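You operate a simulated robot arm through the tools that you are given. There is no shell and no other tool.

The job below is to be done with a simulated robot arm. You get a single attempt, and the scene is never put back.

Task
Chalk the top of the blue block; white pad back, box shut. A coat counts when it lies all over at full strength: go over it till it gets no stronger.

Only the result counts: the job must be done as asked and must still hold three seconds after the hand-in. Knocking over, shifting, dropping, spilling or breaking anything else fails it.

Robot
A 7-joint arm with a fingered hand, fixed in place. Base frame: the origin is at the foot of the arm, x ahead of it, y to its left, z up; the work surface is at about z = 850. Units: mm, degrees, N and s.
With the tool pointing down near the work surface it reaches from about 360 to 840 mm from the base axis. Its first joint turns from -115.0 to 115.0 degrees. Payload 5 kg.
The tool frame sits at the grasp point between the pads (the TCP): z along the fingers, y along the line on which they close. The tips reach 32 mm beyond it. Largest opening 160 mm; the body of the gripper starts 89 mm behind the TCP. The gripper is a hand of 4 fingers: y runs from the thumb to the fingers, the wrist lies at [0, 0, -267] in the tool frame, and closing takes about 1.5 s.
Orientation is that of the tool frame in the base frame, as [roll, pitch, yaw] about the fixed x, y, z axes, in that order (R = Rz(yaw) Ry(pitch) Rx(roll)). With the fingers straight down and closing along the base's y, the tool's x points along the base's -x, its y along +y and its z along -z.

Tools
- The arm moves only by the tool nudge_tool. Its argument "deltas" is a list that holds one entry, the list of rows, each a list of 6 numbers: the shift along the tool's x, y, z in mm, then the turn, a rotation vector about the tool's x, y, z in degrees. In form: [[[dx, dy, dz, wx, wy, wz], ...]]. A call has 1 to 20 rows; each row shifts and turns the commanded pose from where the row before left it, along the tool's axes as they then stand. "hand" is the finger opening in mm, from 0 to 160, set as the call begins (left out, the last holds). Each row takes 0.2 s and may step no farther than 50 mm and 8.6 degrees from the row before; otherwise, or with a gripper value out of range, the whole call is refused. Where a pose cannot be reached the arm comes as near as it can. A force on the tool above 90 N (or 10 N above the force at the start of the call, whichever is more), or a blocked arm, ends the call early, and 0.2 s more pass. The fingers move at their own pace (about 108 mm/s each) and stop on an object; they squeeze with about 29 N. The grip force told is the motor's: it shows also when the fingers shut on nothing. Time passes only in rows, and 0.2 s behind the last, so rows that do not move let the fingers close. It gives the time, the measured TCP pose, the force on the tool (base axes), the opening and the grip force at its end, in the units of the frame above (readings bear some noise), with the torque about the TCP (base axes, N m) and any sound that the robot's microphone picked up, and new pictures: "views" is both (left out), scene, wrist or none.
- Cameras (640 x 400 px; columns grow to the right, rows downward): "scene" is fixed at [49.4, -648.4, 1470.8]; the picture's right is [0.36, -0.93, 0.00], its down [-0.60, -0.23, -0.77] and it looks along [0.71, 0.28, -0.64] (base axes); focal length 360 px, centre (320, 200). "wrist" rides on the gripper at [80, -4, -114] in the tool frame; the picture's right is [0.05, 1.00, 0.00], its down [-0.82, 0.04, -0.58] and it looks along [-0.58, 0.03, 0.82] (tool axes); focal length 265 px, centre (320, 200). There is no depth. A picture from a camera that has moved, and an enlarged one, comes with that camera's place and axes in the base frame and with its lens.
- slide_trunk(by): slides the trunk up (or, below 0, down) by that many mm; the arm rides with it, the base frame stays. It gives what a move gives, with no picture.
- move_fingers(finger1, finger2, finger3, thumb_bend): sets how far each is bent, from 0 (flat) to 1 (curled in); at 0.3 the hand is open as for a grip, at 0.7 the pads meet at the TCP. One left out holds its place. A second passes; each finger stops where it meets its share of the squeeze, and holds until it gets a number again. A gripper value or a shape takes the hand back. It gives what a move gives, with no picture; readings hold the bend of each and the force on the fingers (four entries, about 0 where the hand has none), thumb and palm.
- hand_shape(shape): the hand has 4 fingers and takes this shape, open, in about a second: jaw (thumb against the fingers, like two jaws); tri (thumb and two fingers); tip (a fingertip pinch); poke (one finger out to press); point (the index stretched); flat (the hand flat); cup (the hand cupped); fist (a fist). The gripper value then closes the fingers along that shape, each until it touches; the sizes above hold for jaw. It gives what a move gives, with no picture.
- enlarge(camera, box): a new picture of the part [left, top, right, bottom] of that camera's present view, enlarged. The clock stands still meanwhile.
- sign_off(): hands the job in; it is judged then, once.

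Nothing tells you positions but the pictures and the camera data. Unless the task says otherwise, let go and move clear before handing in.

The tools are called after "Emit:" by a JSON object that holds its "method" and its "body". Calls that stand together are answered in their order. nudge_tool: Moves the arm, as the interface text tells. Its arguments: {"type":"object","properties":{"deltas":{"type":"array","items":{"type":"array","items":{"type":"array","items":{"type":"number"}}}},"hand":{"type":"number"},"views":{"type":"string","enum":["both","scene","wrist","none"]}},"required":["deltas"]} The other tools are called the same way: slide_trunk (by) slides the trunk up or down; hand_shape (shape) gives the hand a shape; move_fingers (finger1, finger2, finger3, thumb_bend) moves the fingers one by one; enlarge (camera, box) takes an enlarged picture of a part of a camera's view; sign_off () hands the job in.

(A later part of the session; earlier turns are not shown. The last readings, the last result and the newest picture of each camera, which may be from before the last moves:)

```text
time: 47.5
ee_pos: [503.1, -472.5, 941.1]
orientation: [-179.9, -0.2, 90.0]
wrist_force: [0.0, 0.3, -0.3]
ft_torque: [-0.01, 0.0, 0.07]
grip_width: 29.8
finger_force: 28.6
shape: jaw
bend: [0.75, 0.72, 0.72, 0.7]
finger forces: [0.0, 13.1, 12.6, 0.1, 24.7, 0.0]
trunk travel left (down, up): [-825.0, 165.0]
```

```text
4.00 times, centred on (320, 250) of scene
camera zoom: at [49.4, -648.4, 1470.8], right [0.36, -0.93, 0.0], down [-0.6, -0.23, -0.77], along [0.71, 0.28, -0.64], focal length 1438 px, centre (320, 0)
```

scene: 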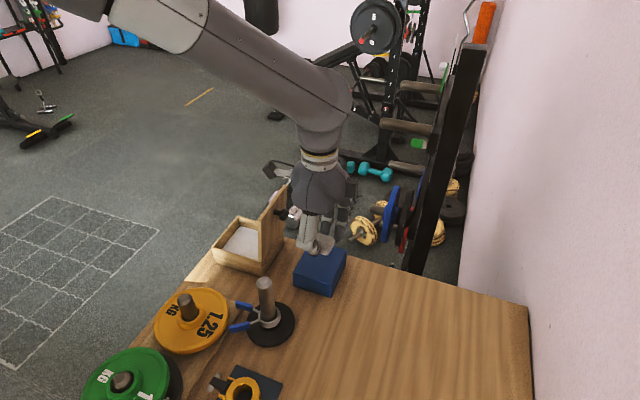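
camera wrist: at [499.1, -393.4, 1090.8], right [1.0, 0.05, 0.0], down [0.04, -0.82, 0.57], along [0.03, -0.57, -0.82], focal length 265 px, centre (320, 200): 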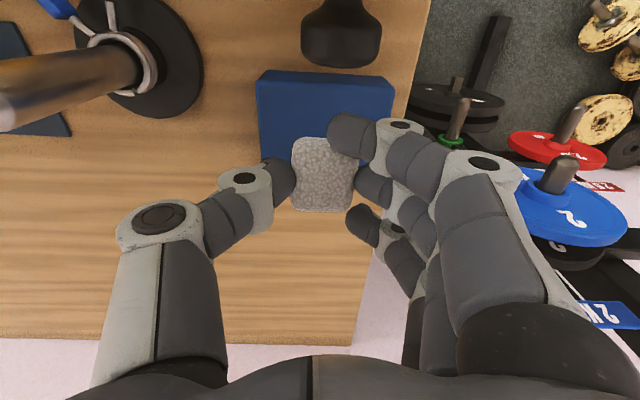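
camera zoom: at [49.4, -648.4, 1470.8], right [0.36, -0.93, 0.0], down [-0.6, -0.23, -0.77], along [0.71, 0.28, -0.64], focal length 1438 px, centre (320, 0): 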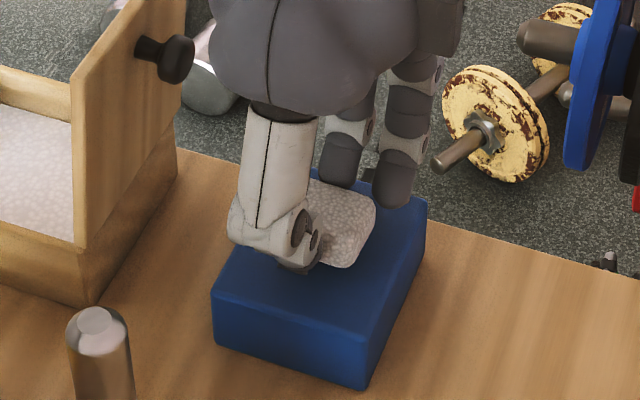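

Still no force. A few more steps.

Emit:
{"method": "nudge_tool", "body": {"deltas": [[[0, 0, 1.5, 0, 0, 0], [0, 0, 0, 0, 0, 0]]], "hand": 15, "views": "none"}}

Emit:
{"method": "nudge_tool", "body": {"deltas": [[[0, 0, 1.5, 0, 0, 0], [0, 0, 0, 0, 0, 0]]], "hand": 15, "views": "none"}}

Emit:
{"method": "nudge_tool", "body": {"deltas": [[[0, 0, 1.5, 0, 0, 0], [0, 0, 0, 0, 0, 0]]], "hand": 15, "views": "none"}}

Emit:
{"method": "enlarge", "body": {"camera": "scene", "box": [270, 200, 370, 300]}}

```text
time: 48.1
ee_pos: [502.7, -473.1, 939.6]
orientation: [180.0, -0.2, 90.1]
wrist_force: [0.2, 0.0, -0.2]
ft_torque: [0.01, 0.0, -0.03]
grip_width: 30.0
finger_force: 28.9
shape: jaw
bend: [0.75, 0.72, 0.72, 0.7]
finger forces: [0.0, 13.1, 12.6, 0.0, 24.7, 0.0]
trunk travel left (down, up): [-825.0, 165.0]
```

```text
time: 48.7
ee_pos: [502.7, -472.3, 938.0]
orientation: [180.0, -0.2, 90.0]
wrist_force: [0.0, 0.0, 0.7]
ft_torque: [-0.04, -0.05, 0.0]
grip_width: 29.7
finger_force: 29.1
shape: jaw
bend: [0.75, 0.72, 0.72, 0.7]
finger forces: [0.0, 13.2, 12.6, 0.0, 24.9, 0.0]
trunk travel left (down, up): [-825.0, 165.0]
```

```text
time: 49.3
ee_pos: [502.6, -473.0, 937.8]
orientation: [179.8, -0.1, 90.0]
wrist_force: [-1.8, -0.1, 7.9]
ft_torque: [-0.06, -0.16, -0.01]
grip_width: 29.9
finger_force: 28.8
shape: jaw
bend: [0.75, 0.72, 0.72, 0.7]
finger forces: [0.1, 13.3, 12.6, 0.0, 26.2, 0.0]
trunk travel left (down, up): [-825.0, 165.0]
```

```text
4.00 times, centred on (320, 250) of scene
camera zoom: at [49.4, -648.4, 1470.8], right [0.36, -0.93, 0.0], down [-0.6, -0.23, -0.77], along [0.71, 0.28, -0.64], focal length 1438 px, centre (320, 0)
```

zoom: 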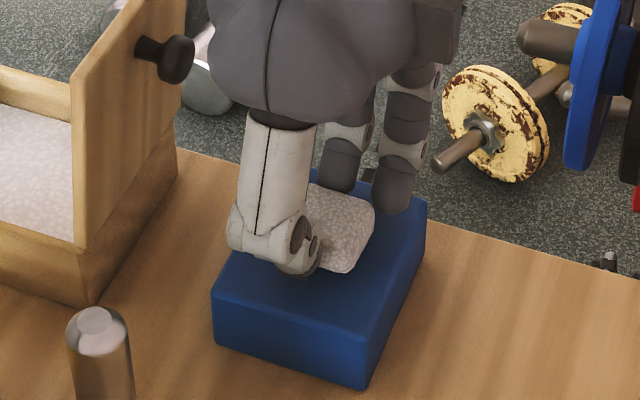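

Contact at TCP z ≈ 937.8 with 8 N. I'll look close up to see that it's the pad that touches and not a fingertip.

Emit:
{"method": "nudge_tool", "body": {"deltas": [[[0, 0, 0, 0, 0, 0]]], "hand": 15, "views": "wrist"}}

Emit:
{"method": "enlarge", "body": {"camera": "scene", "box": [300, 220, 350, 280]}}

Emit:
{"method": "enlarge", "body": {"camera": "wrist", "box": [240, 100, 400, 240]}}

```text
time: 49.7
ee_pos: [502.7, -472.9, 937.7]
orientation: [179.9, -0.1, 90.0]
wrist_force: [-0.5, -1.0, 9.7]
ft_torque: [-0.14, -0.22, -0.01]
grip_width: 30.2
finger_force: 29.1
shape: jaw
bend: [0.75, 0.72, 0.73, 0.7]
finger forces: [0.0, 13.7, 12.9, 0.0, 26.4, 0.0]
trunk travel left (down, up): [-825.0, 165.0]
camera wrist: at [498.6, -392.5, 1051.5], right [1.0, 0.05, 0.0], down [0.04, -0.82, 0.58], along [0.03, -0.57, -0.82], focal length 265 px, centre (320, 200)
```

wrist: 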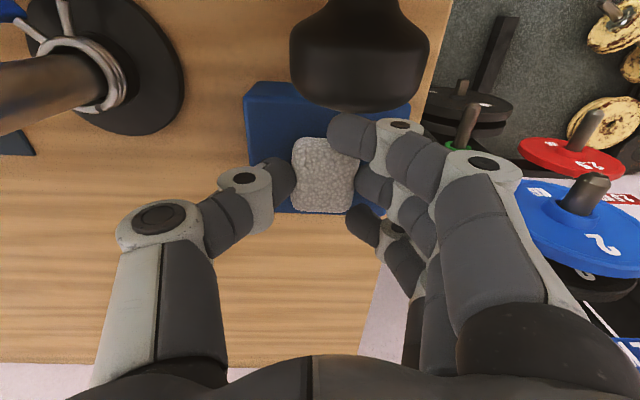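

```text
6.67 times, centred on (325, 250) of scene
camera zoom: at [49.4, -648.4, 1470.8], right [0.36, -0.93, 0.0], down [-0.6, -0.23, -0.77], along [0.71, 0.28, -0.64], focal length 2397 px, centre (287, -133)
```

zoom: 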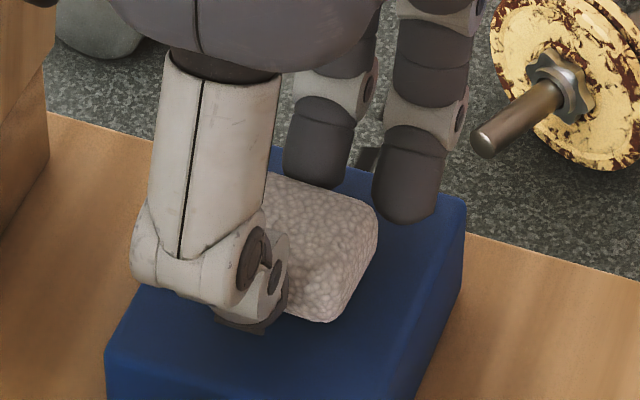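

```text
2.86 times, centred on (320, 170) of wrist
camera zoom: at [498.6, -392.5, 1051.5], right [1.0, 0.05, 0.0], down [0.04, -0.82, 0.58], along [0.03, -0.57, -0.82], focal length 758 px, centre (320, 286)
```

zoom: 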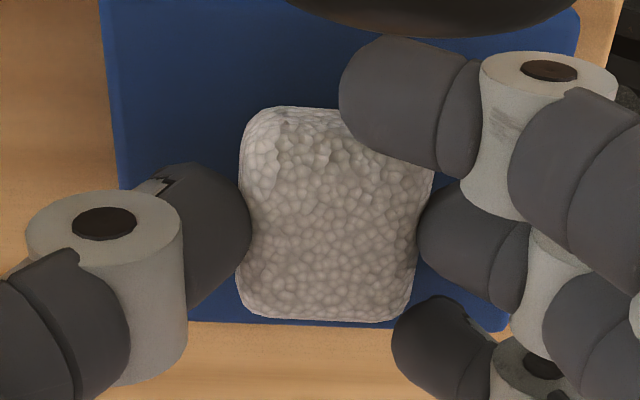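

The fingertips are nearly level with the pad's underside, so I want a higher hold. I'll release the pad onto the block here, back off upward and look.

Emit:
{"method": "nudge_tool", "body": {"deltas": [[[0, 0, -0.5, 0, 0, 0], [0, 0, 0, 0, 0, 0], [0, 0, 0, 0, 0, 0]]], "hand": 60, "views": "none"}}

Emit:
{"method": "nudge_tool", "body": {"deltas": [[[0, 0, -10, 0, 0, 0], [0, 0, -15, 0, 0, 0], [0, 0, -20, 0, 0, 0], [0, 0, -20, 0, 0, 0], [0, 0, -20, 0, 0, 0], [0, 0, 0, 0, 0, 0]]], "hand": 60}}

Emit:
{"method": "enlarge", "body": {"camera": "scene", "box": [285, 220, 355, 290]}}

Emit:
{"method": "enlarge", "body": {"camera": "wrist", "box": [240, 40, 400, 200]}}

```text
time: 50.5
ee_pos: [502.3, -472.6, 936.7]
orientation: [-180.0, -0.2, 90.0]
wrist_force: [1.1, -0.3, -0.2]
ft_torque: [0.02, -0.03, 0.02]
grip_width: 59.3
finger_force: 0.0
shape: jaw
bend: [0.73, 0.73, 0.73, 0.7]
finger forces: [0.0, 0.0, 0.0, 0.0, 0.1, 0.0]
trunk travel left (down, up): [-825.0, 165.0]
```

```text
time: 51.9
ee_pos: [503.4, -474.4, 1021.8]
orientation: [-180.0, -0.2, 89.9]
wrist_force: [0.0, 0.2, -0.5]
ft_torque: [-0.04, 0.01, -0.01]
grip_width: 59.3
finger_force: 0.1
shape: jaw
bend: [0.73, 0.73, 0.73, 0.7]
finger forces: [0.0, 0.0, 0.0, 0.0, 0.0, 0.0]
trunk travel left (down, up): [-825.0, 165.0]
camera wrist: at [500.1, -394.4, 1135.1], right [1.0, 0.05, 0.0], down [0.04, -0.82, 0.57], along [0.03, -0.57, -0.82], focal length 265 px, centre (320, 200)
```

scene: 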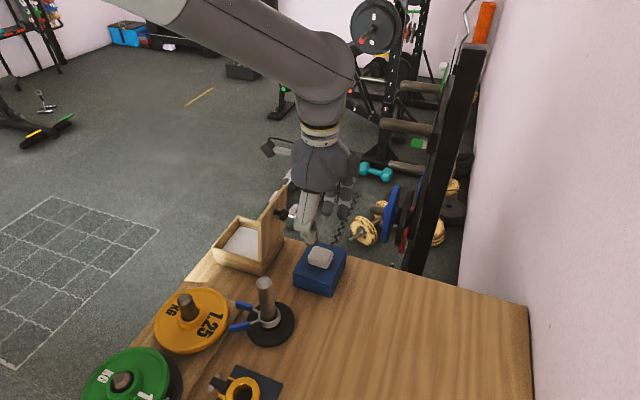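
wrist: 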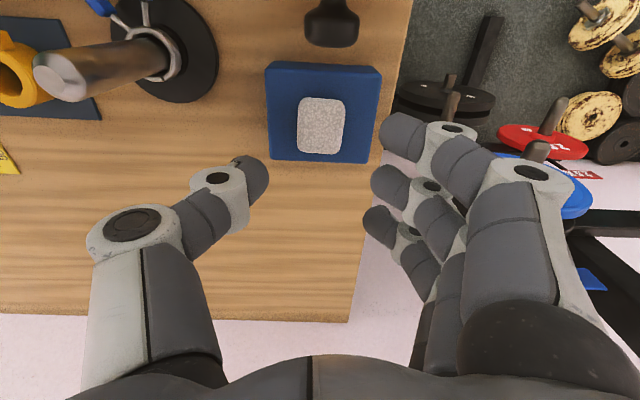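

```text
5.71 times, centred on (320, 255) of scene
camera zoom: at [49.4, -648.4, 1470.8], right [0.36, -0.93, 0.0], down [-0.6, -0.23, -0.77], along [0.71, 0.28, -0.64], focal length 2054 px, centre (320, -114)
```

zoom: 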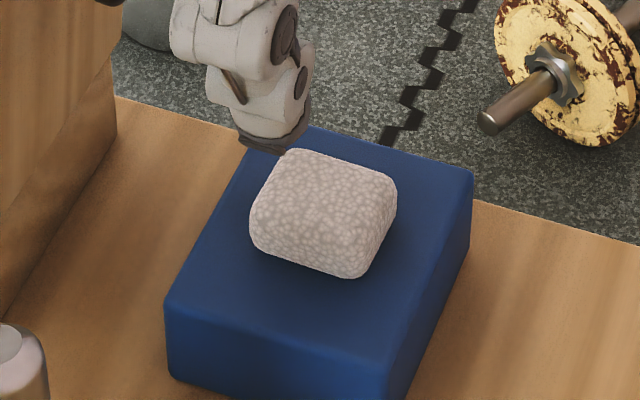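

```text
2.50 times, centred on (320, 120) of wrist
camera zoom: at [500.1, -394.4, 1135.1], right [1.0, 0.05, 0.0], down [0.04, -0.82, 0.57], along [0.03, -0.57, -0.82], focal length 664 px, centre (320, 400)
```

zoom: 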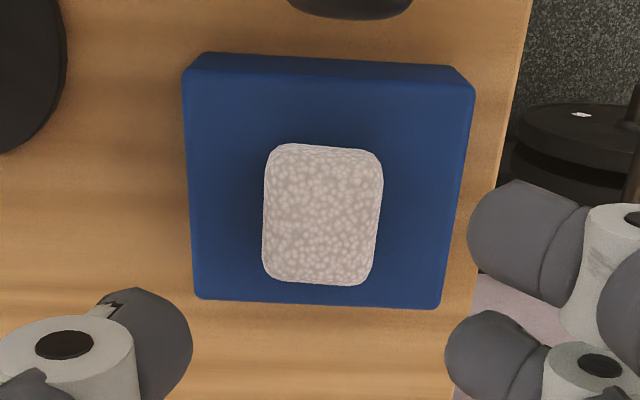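

The pad rests flat on the block, centred at about (504.5,-470), and the block spans x 457–553, y -512 to -433. I'll switch to the tip pinch and re-grip the pad's middle a little higher.

Emit:
{"method": "hand_shape", "body": {"shape": "tip"}}

Emit:
{"method": "nudge_tool", "body": {"deltas": [[[4, 1, 10, 0, 0, 0], [0, 0, 20, 0, 0, 0], [0, 0, 20, 0, 0, 0], [0, 0, 15, 0, 0, 0], [0, 0, 10, 0, 0, 0], [0, 0, 5, 0, 0, 0], [0, 0, 0, 0, 0, 0]]], "hand": 60}}

Emit:
{"method": "enlarge", "body": {"camera": "scene", "box": [285, 210, 355, 280]}}

Emit:
{"method": "enlarge", "body": {"camera": "wrist", "box": [240, 80, 400, 240]}}

```text
time: 52.8
ee_pos: [503.6, -473.7, 1021.8]
orientation: [-180.0, -0.1, 89.9]
wrist_force: [0.6, -0.4, -0.6]
ft_torque: [0.01, -0.04, -0.02]
grip_width: 160.1
finger_force: 0.0
shape: tip
bend: [0.01, 0.3, 0.01, 0.3]
finger forces: [0.0, 0.0, 0.1, 0.0, 0.1, 0.0]
trunk travel left (down, up): [-825.0, 165.0]
```

```text
time: 54.4
ee_pos: [504.6, -468.6, 940.4]
orientation: [179.9, -0.1, 90.0]
wrist_force: [-0.2, 0.1, -1.2]
ft_torque: [0.01, -0.02, 0.01]
grip_width: 60.9
finger_force: 0.1
shape: tip
bend: [0.01, 0.73, 0.01, 0.7]
finger forces: [0.0, 0.2, 0.0, 0.0, 0.0, 0.0]
trunk travel left (down, up): [-825.0, 165.0]
camera wrist: at [501.3, -388.6, 1055.3], right [1.0, 0.05, 0.0], down [0.04, -0.82, 0.57], along [0.03, -0.57, -0.82], focal length 265 px, centre (320, 200)
```

scene: 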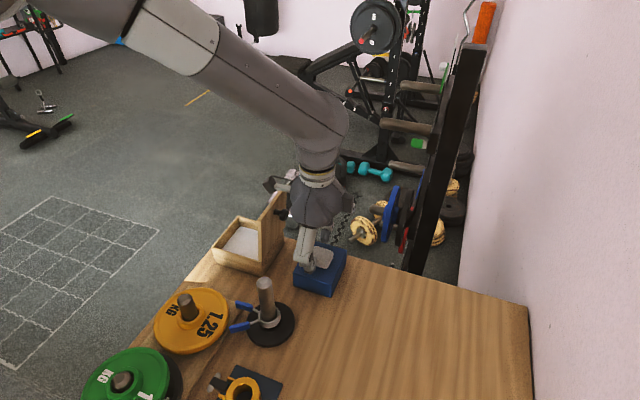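
wrist: 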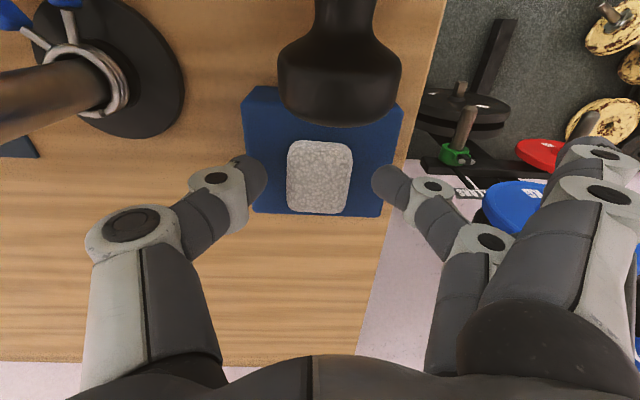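

```text
5.71 times, centred on (320, 245) of scene
camera zoom: at [49.4, -648.4, 1470.8], right [0.36, -0.93, 0.0], down [-0.6, -0.23, -0.77], along [0.71, 0.28, -0.64], focal length 2054 px, centre (320, -57)
```

zoom: 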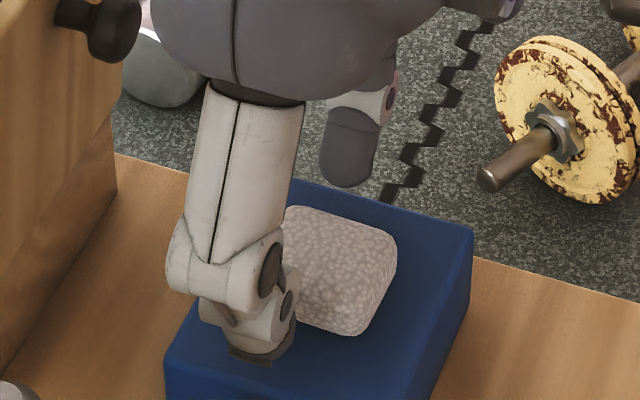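

```text
2.50 times, centred on (320, 160) of wrist
camera zoom: at [501.3, -388.6, 1055.3], right [1.0, 0.05, 0.0], down [0.04, -0.82, 0.57], along [0.03, -0.57, -0.82], focal length 664 px, centre (320, 300)
```

zoom: 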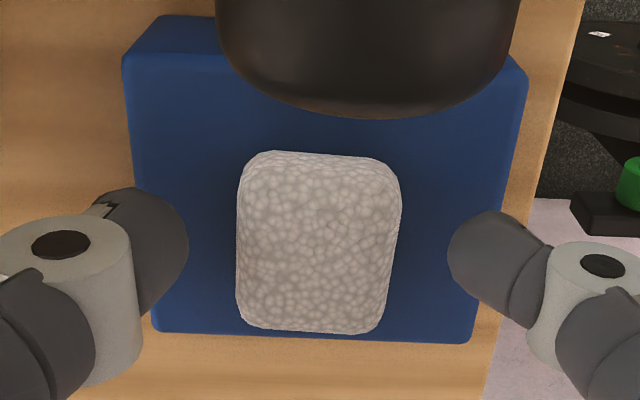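

The pinch straddles the pad nicely. I'll shift 2 mm and close on it.

Emit:
{"method": "nudge_tool", "body": {"deltas": [[[2, 0, -1.5, 0, 0, 0], [0, 0, 0, 0, 0, 0]]], "hand": 60, "views": "none"}}

Emit:
{"method": "nudge_tool", "body": {"deltas": [[[0, 0, 0, 0, 0, 0], [0, 0, 0, 0, 0, 0], [0, 0, 0, 0, 0, 0], [0, 0, 0, 0, 0, 0], [0, 0, 0, 0, 0, 0]]], "hand": 10}}

Emit:
{"method": "enlarge", "body": {"camera": "scene", "box": [285, 210, 355, 280]}}

Emit:
{"method": "enlarge", "body": {"camera": "wrist", "box": [240, 80, 400, 240]}}

```text
time: 55.0
ee_pos: [503.9, -467.8, 943.7]
orientation: [179.9, -0.2, 90.0]
wrist_force: [0.2, -0.4, -0.3]
ft_torque: [-0.03, 0.01, -0.01]
grip_width: 60.8
finger_force: 0.1
shape: tip
bend: [0.01, 0.73, 0.01, 0.7]
finger forces: [0.0, 0.0, 0.0, 0.1, 0.0, 0.1]
trunk travel left (down, up): [-825.0, 165.0]
```

```text
time: 56.2
ee_pos: [504.7, -466.6, 943.5]
orientation: [-180.0, -0.2, 89.9]
wrist_force: [0.5, -0.2, 4.7]
ft_torque: [0.0, 0.03, 0.01]
grip_width: 30.4
finger_force: 29.3
shape: tip
bend: [0.27, 0.73, 0.27, 0.7]
finger forces: [0.1, 21.9, 0.1, 0.0, 21.4, 0.1]
trunk travel left (down, up): [-825.0, 165.0]
camera wrist: at [501.1, -386.8, 1057.9], right [1.0, 0.05, 0.0], down [0.04, -0.82, 0.57], along [0.03, -0.57, -0.82], focal length 265 px, centre (320, 200)
```

scene: 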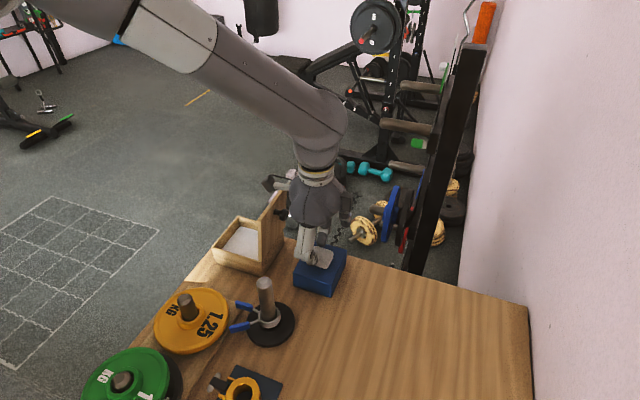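
wrist: 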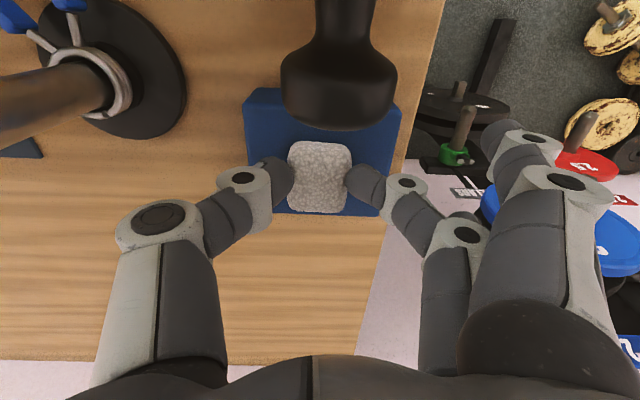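

```text
5.71 times, centred on (320, 245) of scene
camera zoom: at [49.4, -648.4, 1470.8], right [0.36, -0.93, 0.0], down [-0.6, -0.23, -0.77], along [0.71, 0.28, -0.64], focal length 2054 px, centre (320, -57)
```

zoom: 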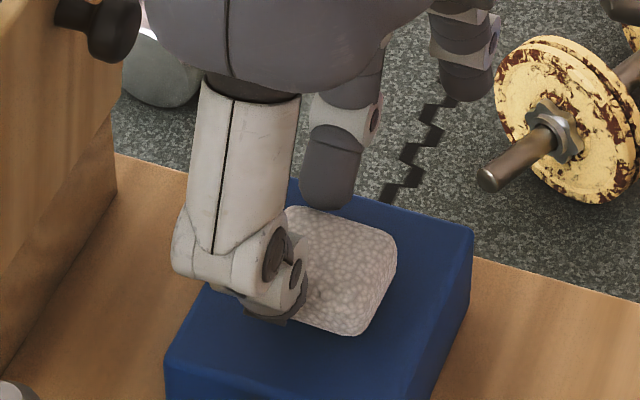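

```text
2.50 times, centred on (320, 160) of wrist
camera zoom: at [501.1, -386.8, 1057.9], right [1.0, 0.05, 0.0], down [0.04, -0.82, 0.57], along [0.03, -0.57, -0.82], focal length 664 px, centre (320, 300)
```

zoom: 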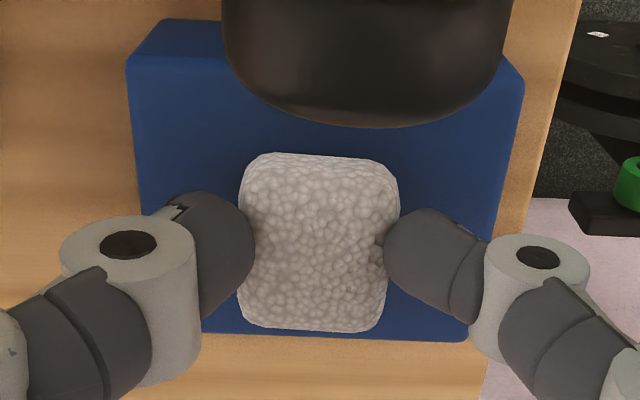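

Firm pinch, pad pressing the block with about 5 N. I'll do a short test rub along x and see whether it leaves chalk.

Emit:
{"method": "nudge_tool", "body": {"deltas": [[[0, 0, 0.5, 0, 0, 0], [0, 6, 0, 0, 0, 0], [0, 6, 0, 0, 0, 0], [0, 6, 0, 0, 0, 0], [0, 6, 0, 0, 0, 0], [0, 6, 0, 0, 0, 0], [0, 0, 0, 0, 0, 0]]], "hand": 10}}

Emit:
{"method": "enlarge", "body": {"camera": "scene", "box": [285, 210, 355, 290]}}

Emit:
{"method": "enlarge", "body": {"camera": "wrist", "box": [220, 80, 400, 240]}}

```text
time: 57.8
ee_pos: [532.5, -467.0, 944.9]
orientation: [179.9, -0.1, 89.9]
wrist_force: [-5.0, -1.4, 11.9]
ft_torque: [-0.05, 0.33, 0.03]
grip_width: 30.0
finger_force: 29.2
shape: tip
bend: [0.28, 0.73, 0.28, 0.7]
finger forces: [0.0, 21.9, 0.0, 0.1, 29.8, 0.0]
trunk travel left (down, up): [-825.0, 165.0]
camera wrist: at [529.2, -387.0, 1057.8], right [1.0, 0.05, 0.0], down [0.04, -0.82, 0.58], along [0.03, -0.57, -0.82], focal length 265 px, centre (320, 200)
```

scene: 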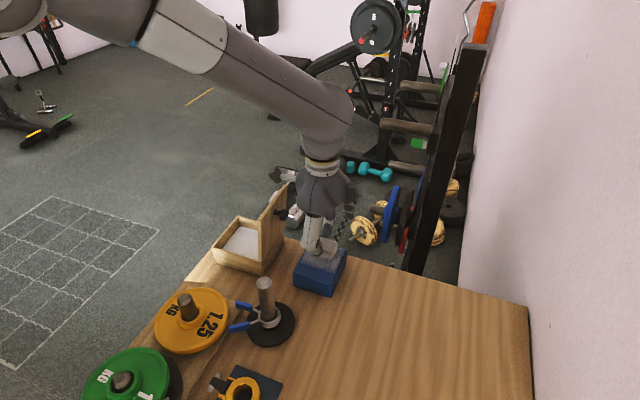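
wrist: 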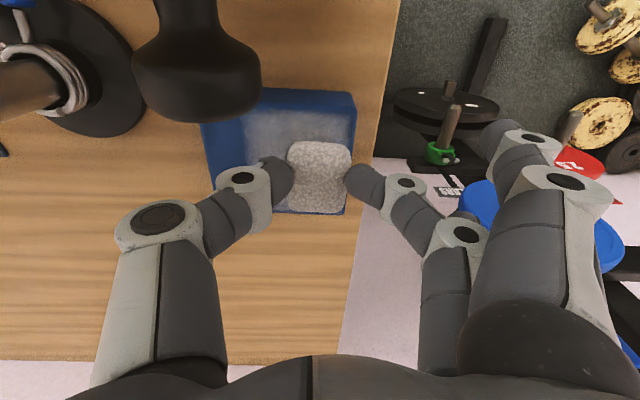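

```text
5.00 times, centred on (320, 250) of scene
camera zoom: at [49.4, -648.4, 1470.8], right [0.36, -0.93, 0.0], down [-0.6, -0.23, -0.77], along [0.71, 0.28, -0.64], focal length 1798 px, centre (320, -50)
```

zoom: 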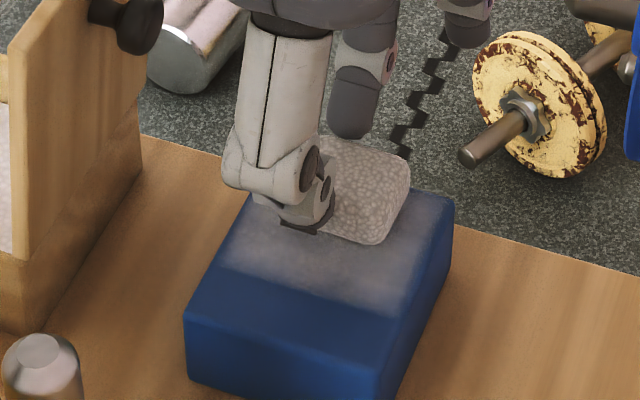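

```text
2.50 times, centred on (310, 160) of wrist
camera zoom: at [529.2, -387.0, 1057.8], right [1.0, 0.05, 0.0], down [0.04, -0.82, 0.58], along [0.03, -0.57, -0.82], focal length 664 px, centre (345, 300)
```

zoom: 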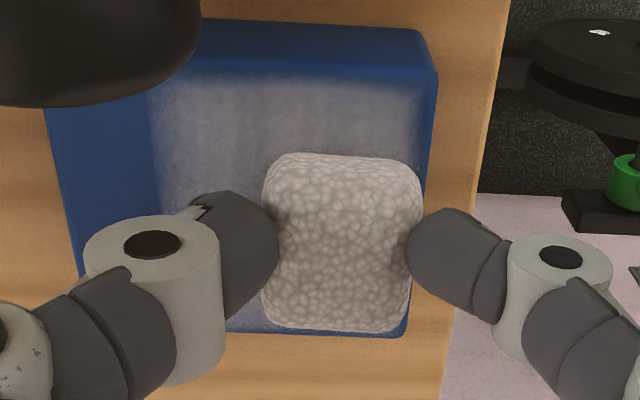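

The rub leaves chalk, in a band a bit wider than the pad, with about 12 N of pressure. I'll now raster the full top: this row, then the +y edge row.

Emit:
{"method": "nudge_tool", "body": {"deltas": [[[0, 7, 0, 0, 0, 0], [0, -8.6, 0, 0, 0, 0], [0, -8.6, 0, 0, 0, 0], [0, -8.6, 0, 0, 0, 0], [0, -8.6, 0, 0, 0, 0], [0, -8.6, 0, 0, 0, 0], [0, -8.6, 0, 0, 0, 0], [0, -8.6, 0, 0, 0, 0], [0, -8.6, 0, 0, 0, 0], [0, 0, 0, 0, 0, 0]]], "hand": 10}}

Emit:
{"method": "enlarge", "body": {"camera": "scene", "box": [285, 210, 355, 300]}}

Emit:
{"method": "enlarge", "body": {"camera": "wrist", "box": [240, 80, 440, 240]}}

```text
time: 60.0
ee_pos: [471.1, -466.1, 944.7]
orientation: [179.9, -0.1, 90.1]
wrist_force: [4.8, 0.2, 12.9]
ft_torque: [0.01, -0.19, 0.0]
grip_width: 30.3
finger_force: 29.4
shape: tip
bend: [0.28, 0.73, 0.28, 0.7]
finger forces: [0.0, 29.5, 0.0, 0.0, 21.7, 0.1]
trunk travel left (down, up): [-825.0, 165.0]
camera wrist: at [467.3, -386.0, 1057.8], right [1.0, 0.05, 0.0], down [0.04, -0.82, 0.57], along [0.03, -0.57, -0.82], focal length 265 px, centre (320, 200)
```

scene: 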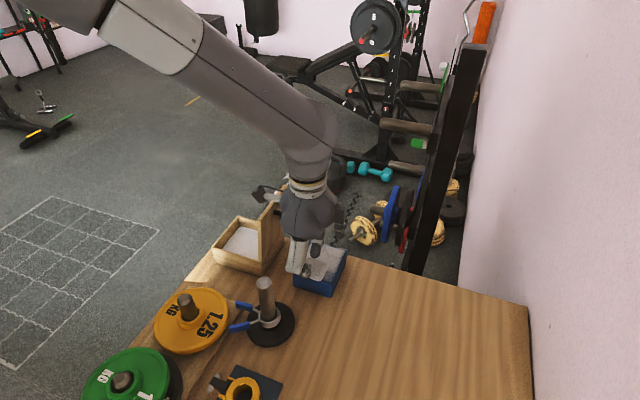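
wrist: 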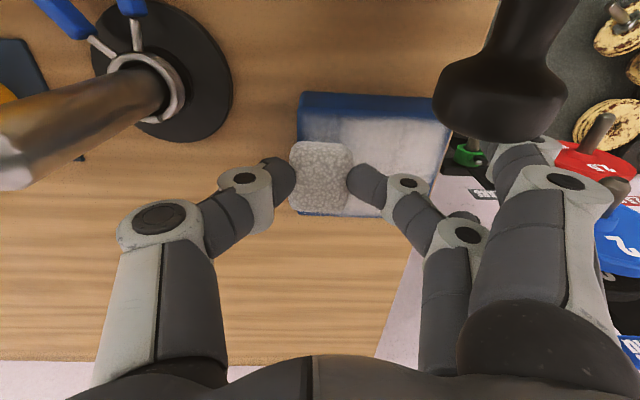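

```text
4.44 times, centred on (320, 255) of scene
camera zoom: at [49.4, -648.4, 1470.8], right [0.36, -0.93, 0.0], down [-0.6, -0.23, -0.77], along [0.71, 0.28, -0.64], focal length 1598 px, centre (320, -44)
```

zoom: 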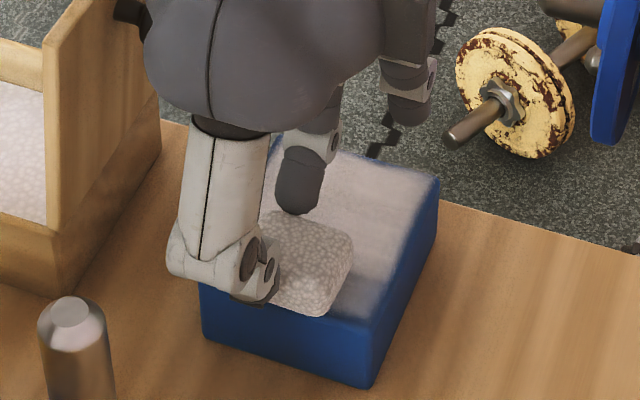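

```text
2.50 times, centred on (340, 160) of wrist
camera zoom: at [467.3, -386.0, 1057.8], right [1.0, 0.05, 0.0], down [0.04, -0.82, 0.57], along [0.03, -0.57, -0.82], focal length 664 px, centre (270, 300)
```

zoom: 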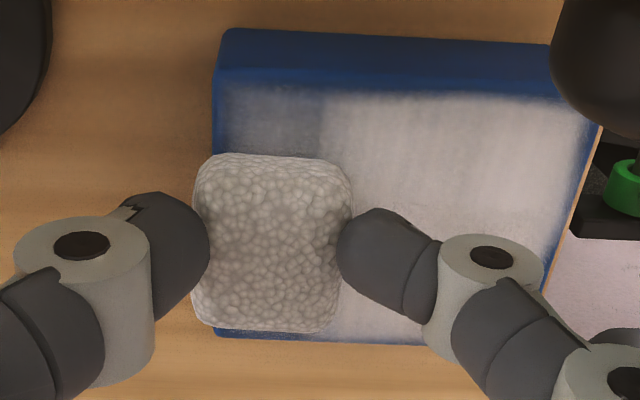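

Coating builds nicely. Next the +y edge row, then back.

Emit:
{"method": "nudge_tool", "body": {"deltas": [[[5, 0, 0, 0, 0, 0], [5, 0, 0, 0, 0, 0], [0, 8.6, 0, 0, 0, 0], [0, 8.6, 0, 0, 0, 0], [0, 8.6, 0, 0, 0, 0], [0, 8.6, 0, 0, 0, 0], [0, 8.6, 0, 0, 0, 0], [0, 8.6, 0, 0, 0, 0], [0, 8.6, 0, 0, 0, 0], [0, 8.6, 0, 0, 0, 0], [0, -8.6, 0, 0, 0, 0], [0, -8.6, 0, 0, 0, 0], [0, -8.6, 0, 0, 0, 0], [0, -8.6, 0, 0, 0, 0], [0, -8.6, 0, 0, 0, 0], [0, -8.6, 0, 0, 0, 0], [0, -8.6, 0, 0, 0, 0], [0, -8.6, 0, 0, 0, 0], [0, 0, 0, 0, 0, 0]]], "hand": 10}}

Emit:
{"method": "enlarge", "body": {"camera": "scene", "box": [285, 210, 355, 300]}}

Emit:
{"method": "enlarge", "body": {"camera": "wrist", "box": [240, 80, 440, 240]}}

```text
time: 64.0
ee_pos: [473.4, -456.4, 946.2]
orientation: [179.7, 0.1, 90.0]
wrist_force: [17.5, -0.6, 36.1]
ft_torque: [0.03, -1.09, 0.02]
grip_width: 28.9
finger_force: 29.5
shape: tip
bend: [0.28, 0.76, 0.28, 0.7]
finger forces: [0.0, 56.8, 0.1, 0.0, 24.1, 0.0]
trunk travel left (down, up): [-825.0, 165.0]
camera wrist: at [468.6, -376.5, 1059.6], right [1.0, 0.05, 0.0], down [0.04, -0.81, 0.58], along [0.03, -0.58, -0.82], focal length 265 px, centre (320, 200)
```

scene: 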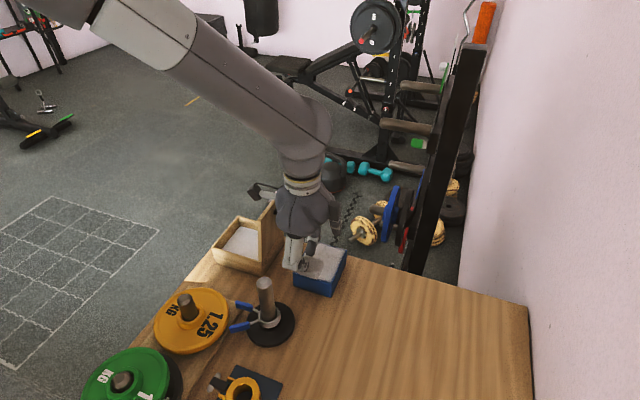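
wrist: 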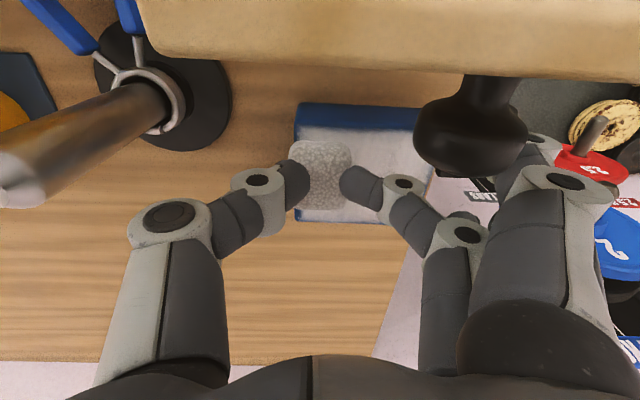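

```text
4.44 times, centred on (320, 255) of scene
camera zoom: at [49.4, -648.4, 1470.8], right [0.36, -0.93, 0.0], down [-0.6, -0.23, -0.77], along [0.71, 0.28, -0.64], focal length 1598 px, centre (320, -44)
```

zoom: 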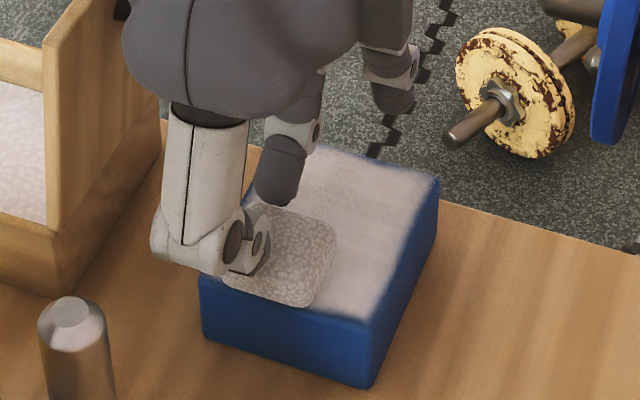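

```text
2.50 times, centred on (340, 160) of wrist
camera zoom: at [468.6, -376.5, 1059.6], right [1.0, 0.05, 0.0], down [0.04, -0.81, 0.58], along [0.03, -0.58, -0.82], focal length 664 px, centre (270, 300)
```

zoom: 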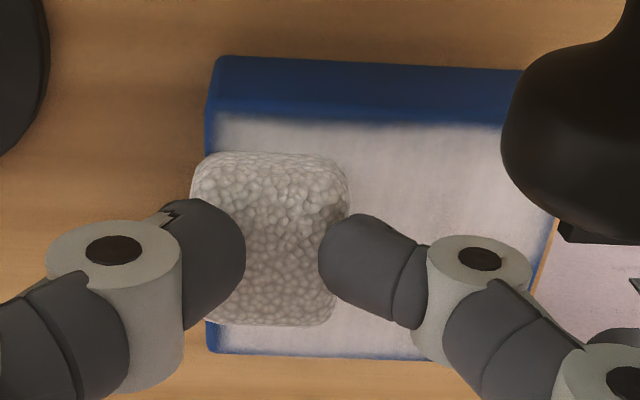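

The force rose to 36 N and the pad has shifted in the pinch. I'll ease off upward slightly and inspect.

Emit:
{"method": "nudge_tool", "body": {"deltas": [[[0, 3, -1.5, 0, 0, 0], [0, 0, -1.5, 0, 0, 0], [0, 0, 0, 0, 0, 0]]], "hand": 10, "views": "wrist"}}

Emit:
{"method": "enlarge", "body": {"camera": "scene", "box": [290, 230, 340, 290]}}

Emit:
{"method": "enlarge", "body": {"camera": "wrist", "box": [240, 80, 440, 240]}}

```text
time: 64.8
ee_pos: [474.1, -456.5, 946.7]
orientation: [-180.0, -0.1, 89.9]
wrist_force: [7.3, -2.2, 23.5]
ft_torque: [-0.14, -0.54, -0.02]
grip_width: 28.3
finger_force: 28.9
shape: tip
bend: [0.28, 0.76, 0.28, 0.7]
finger forces: [0.1, 43.3, 0.0, 0.1, 25.9, 0.0]
trunk travel left (down, up): [-825.0, 165.0]
camera wrist: at [470.2, -377.1, 1060.1], right [1.0, 0.05, 0.0], down [0.04, -0.82, 0.58], along [0.03, -0.57, -0.82], focal length 265 px, centre (320, 200)
```

wrist: 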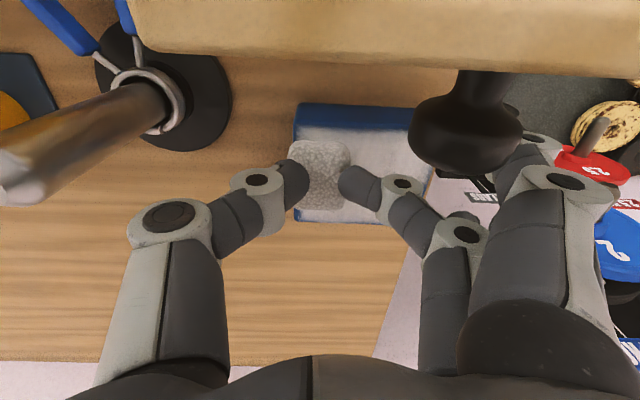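

```text
6.67 times, centred on (315, 260) of scene
camera zoom: at [49.4, -648.4, 1470.8], right [0.36, -0.93, 0.0], down [-0.6, -0.23, -0.77], along [0.71, 0.28, -0.64], focal length 2397 px, centre (353, -200)
```

zoom: 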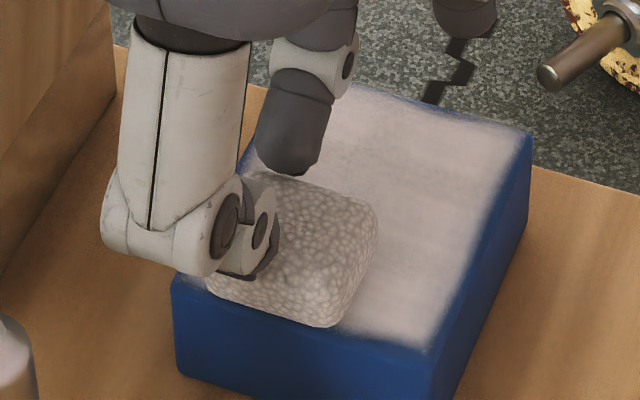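

```text
2.50 times, centred on (340, 160) of wrist
camera zoom: at [470.2, -377.1, 1060.1], right [1.0, 0.05, 0.0], down [0.04, -0.82, 0.58], along [0.03, -0.57, -0.82], focal length 664 px, centre (270, 300)
```

zoom: 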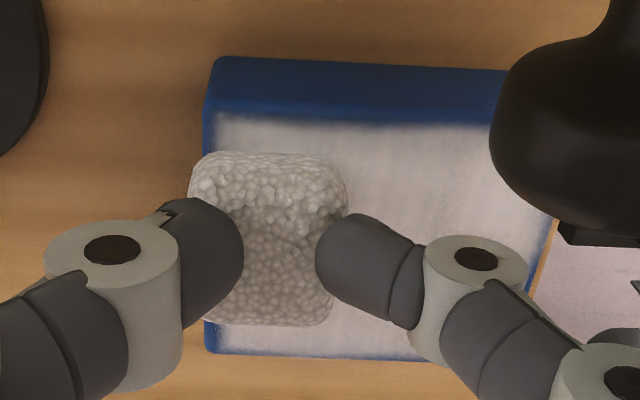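

The thumb has ridden onto the pad's upper edge. I'll raise a few mm to see whether the pad is still gripped.

Emit:
{"method": "nudge_tool", "body": {"deltas": [[[0, 0, -2, 0, 0, 0], [0, 0, -2, 0, 0, 0], [0, 0, 0, 0, 0, 0]]], "hand": 10, "views": "wrist"}}

Emit:
{"method": "enlarge", "body": {"camera": "scene", "box": [290, 230, 340, 290]}}

Emit:
{"method": "enlarge", "body": {"camera": "wrist", "box": [240, 80, 440, 240]}}

```text
time: 65.6
ee_pos: [474.4, -456.3, 946.9]
orientation: [-179.8, -0.5, 89.8]
wrist_force: [0.3, -0.4, 0.6]
ft_torque: [-0.01, 0.01, 0.01]
grip_width: 24.0
finger_force: 28.5
shape: tip
bend: [0.28, 0.74, 0.28, 0.7]
finger forces: [0.0, 24.4, 0.0, 0.0, 21.1, 0.1]
trunk travel left (down, up): [-825.0, 165.0]
camera wrist: at [470.4, -376.7, 1061.8], right [1.0, 0.05, 0.0], down [0.04, -0.82, 0.57], along [0.03, -0.57, -0.82], focal length 265 px, centre (320, 200)
```

wrist: 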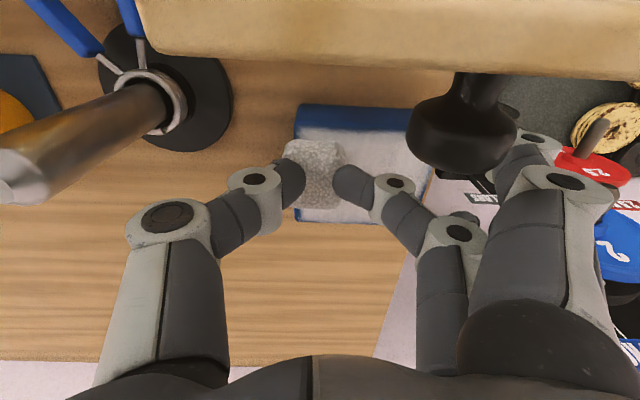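

```text
6.67 times, centred on (315, 260) of scene
camera zoom: at [49.4, -648.4, 1470.8], right [0.36, -0.93, 0.0], down [-0.6, -0.23, -0.77], along [0.71, 0.28, -0.64], focal length 2397 px, centre (353, -200)
```

zoom: 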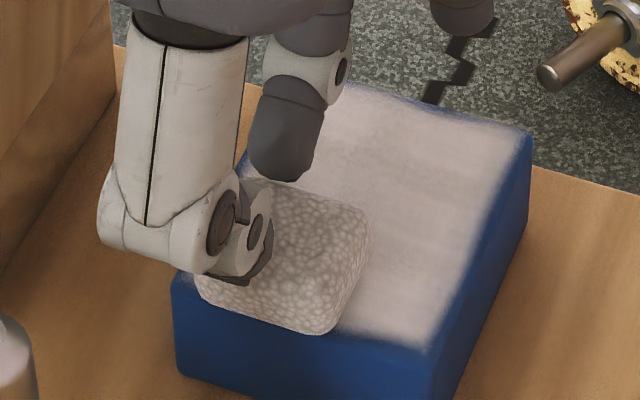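

```text
2.50 times, centred on (340, 160) of wrist
camera zoom: at [470.4, -376.7, 1061.8], right [1.0, 0.05, 0.0], down [0.04, -0.82, 0.57], along [0.03, -0.57, -0.82], focal length 664 px, centre (270, 300)
```

zoom: 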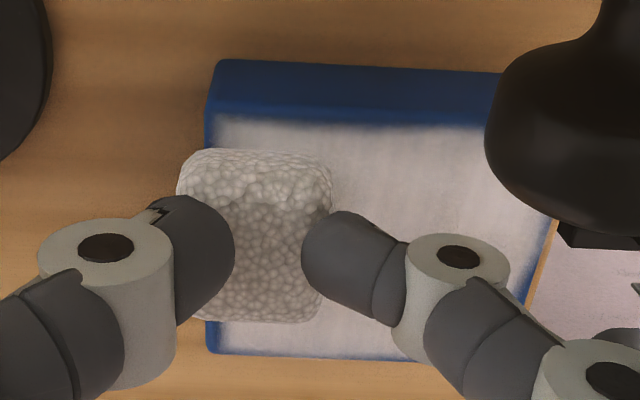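

The pad is still pinched but tilted and held near its top edge. I'll move it back to the block's middle, set it down, and re-grip.

Emit:
{"method": "nudge_tool", "body": {"deltas": [[[-2, 5, 0, 0, 0, 0], [-2, 5, 0, 0, 0, 0], [-2, 5, 0, 0, 0, 0], [-2, 5, 0, 0, 0, 0], [-2, 5, 0, 0, 0, 0], [-2, 5, 0, 0, 0, 0], [0, 0, 0, 0, 0, 0]]], "hand": 10, "views": "wrist"}}

Emit:
{"method": "enlarge", "body": {"camera": "scene", "box": [290, 220, 350, 290]}}

Emit:
{"method": "enlarge", "body": {"camera": "wrist", "box": [220, 80, 420, 240]}}

```text
time: 67.2
ee_pos: [505.1, -467.8, 950.5]
orientation: [-180.0, -0.1, 90.0]
wrist_force: [-0.3, 0.6, -0.2]
ft_torque: [-0.01, -0.02, 0.0]
grip_width: 23.6
finger_force: 29.4
shape: tip
bend: [0.28, 0.74, 0.28, 0.7]
finger forces: [0.0, 23.5, 0.0, 0.1, 20.8, 0.0]
trunk travel left (down, up): [-825.0, 165.0]
camera wrist: at [502.0, -388.6, 1064.4], right [1.0, 0.05, 0.0], down [0.04, -0.82, 0.57], along [0.03, -0.57, -0.82], focal length 265 px, centre (320, 200)
```

wrist: 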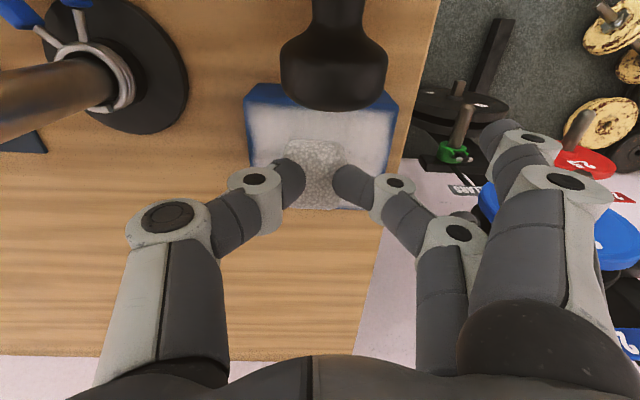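

```text
5.71 times, centred on (320, 255) of scene
camera zoom: at [49.4, -648.4, 1470.8], right [0.36, -0.93, 0.0], down [-0.6, -0.23, -0.77], along [0.71, 0.28, -0.64], focal length 2054 px, centre (320, -114)
```

zoom: 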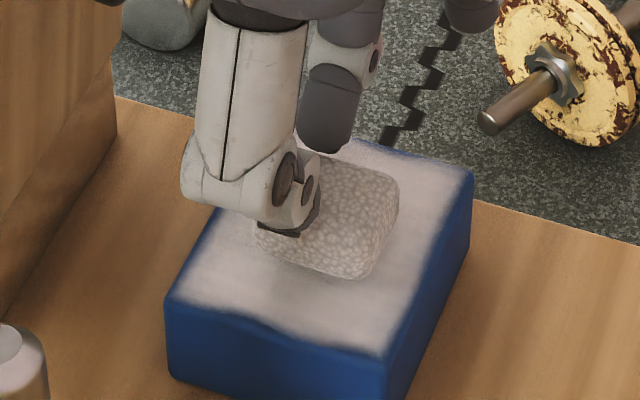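

```text
2.50 times, centred on (320, 160) of wrist
camera zoom: at [502.0, -388.6, 1064.4], right [1.0, 0.05, 0.0], down [0.04, -0.82, 0.57], along [0.03, -0.57, -0.82], focal length 664 px, centre (320, 300)
```

zoom: 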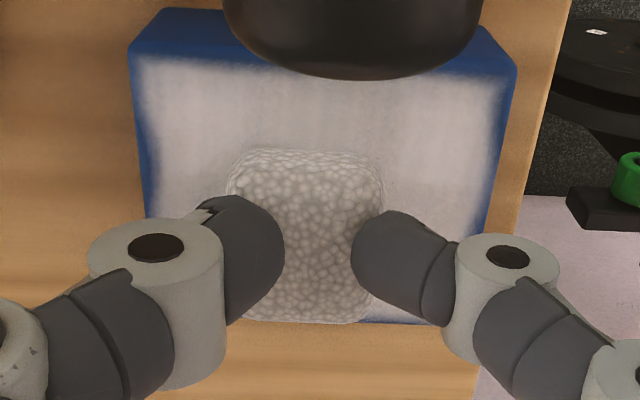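

Coverage is already broad; the rims remain. I'll lower until the pad touches, release, and re-grip lower on the pad.

Emit:
{"method": "nudge_tool", "body": {"deltas": [[[0, 0, 1.5, 0, 0, 0], [0, 0, 1.5, 0, 0, 0], [0, 0, 0, 0, 0, 0]]], "hand": 10, "views": "none"}}

Emit:
{"method": "nudge_tool", "body": {"deltas": [[[0, 0, 1.5, 0, 0, 0], [0, 0, 0, 0, 0, 0]]], "hand": 10, "views": "none"}}

```text
time: 68.0
ee_pos: [504.8, -469.9, 947.4]
orientation: [-180.0, -0.1, 89.9]
wrist_force: [-0.9, -0.7, 2.0]
ft_torque: [0.04, 0.07, -0.01]
grip_width: 23.5
finger_force: 28.9
shape: tip
bend: [0.28, 0.74, 0.28, 0.7]
finger forces: [0.1, 23.5, 0.0, 0.1, 21.4, 0.1]
trunk travel left (down, up): [-825.0, 165.0]
```

```text
time: 68.6
ee_pos: [504.8, -468.4, 947.5]
orientation: [179.9, 0.0, 89.9]
wrist_force: [1.6, 0.9, 14.2]
ft_torque: [0.05, 0.16, -0.01]
grip_width: 23.6
finger_force: 29.3
shape: tip
bend: [0.28, 0.74, 0.28, 0.7]
finger forces: [0.0, 26.0, 0.0, 0.1, 23.4, 0.1]
trunk travel left (down, up): [-825.0, 165.0]
```

Contact at 947.5. Now I'll release, lower to TCP z ≈ 938.5 around the pad, and grip it at mid-height.

Emit:
{"method": "nudge_tool", "body": {"deltas": [[[0, 0, -1, 0, 0, 0], [0, 0, 0, 0, 0, 0], [0, 0, 0, 0, 0, 0]]], "hand": 62, "views": "wrist"}}

Emit:
{"method": "enlarge", "body": {"camera": "wrist", "box": [220, 80, 420, 240]}}

Emit:
{"method": "enlarge", "body": {"camera": "scene", "box": [290, 220, 350, 290]}}

```text
time: 69.4
ee_pos: [504.8, -468.5, 945.3]
orientation: [-180.0, -0.3, 90.0]
wrist_force: [0.6, 1.0, 1.4]
ft_torque: [0.0, -0.01, 0.01]
grip_width: 61.6
finger_force: 0.0
shape: tip
bend: [0.01, 0.73, 0.01, 0.7]
finger forces: [0.1, 0.1, 0.0, 0.1, 0.4, 0.1]
trunk travel left (down, up): [-825.0, 165.0]
camera wrist: at [501.1, -389.1, 1060.5], right [1.0, 0.05, 0.0], down [0.04, -0.82, 0.57], along [0.03, -0.57, -0.82], focal length 265 px, centre (320, 200)
```

wrist: 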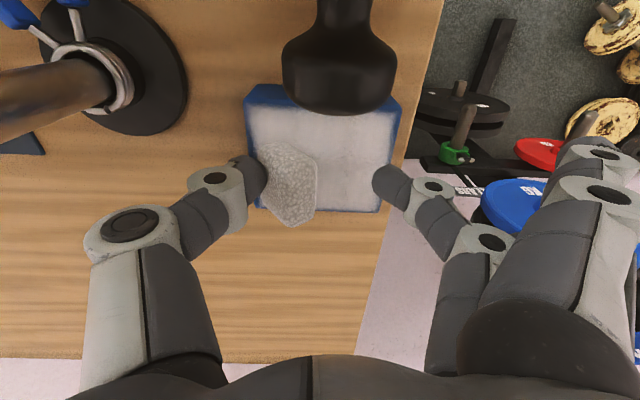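

```text
2.50 times, centred on (320, 160) of wrist
camera zoom: at [501.1, -389.1, 1060.5], right [1.0, 0.05, 0.0], down [0.04, -0.82, 0.57], along [0.03, -0.57, -0.82], focal length 664 px, centre (320, 300)
```

zoom: 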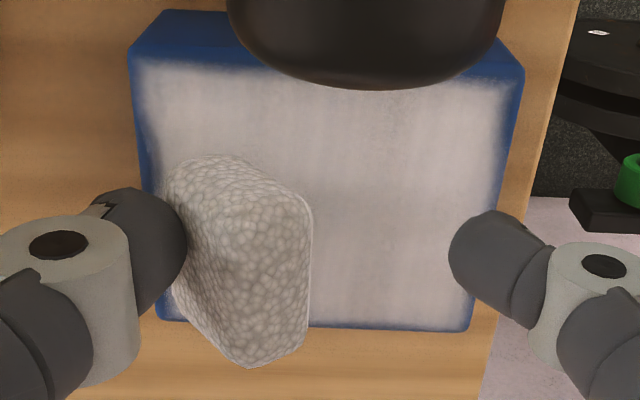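

```text
5.71 times, centred on (320, 255) of scene
camera zoom: at [49.4, -648.4, 1470.8], right [0.36, -0.93, 0.0], down [-0.6, -0.23, -0.77], along [0.71, 0.28, -0.64], focal length 2054 px, centre (320, -114)
```

zoom: 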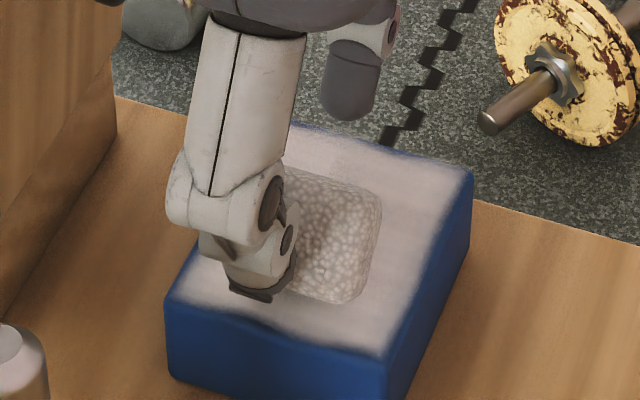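

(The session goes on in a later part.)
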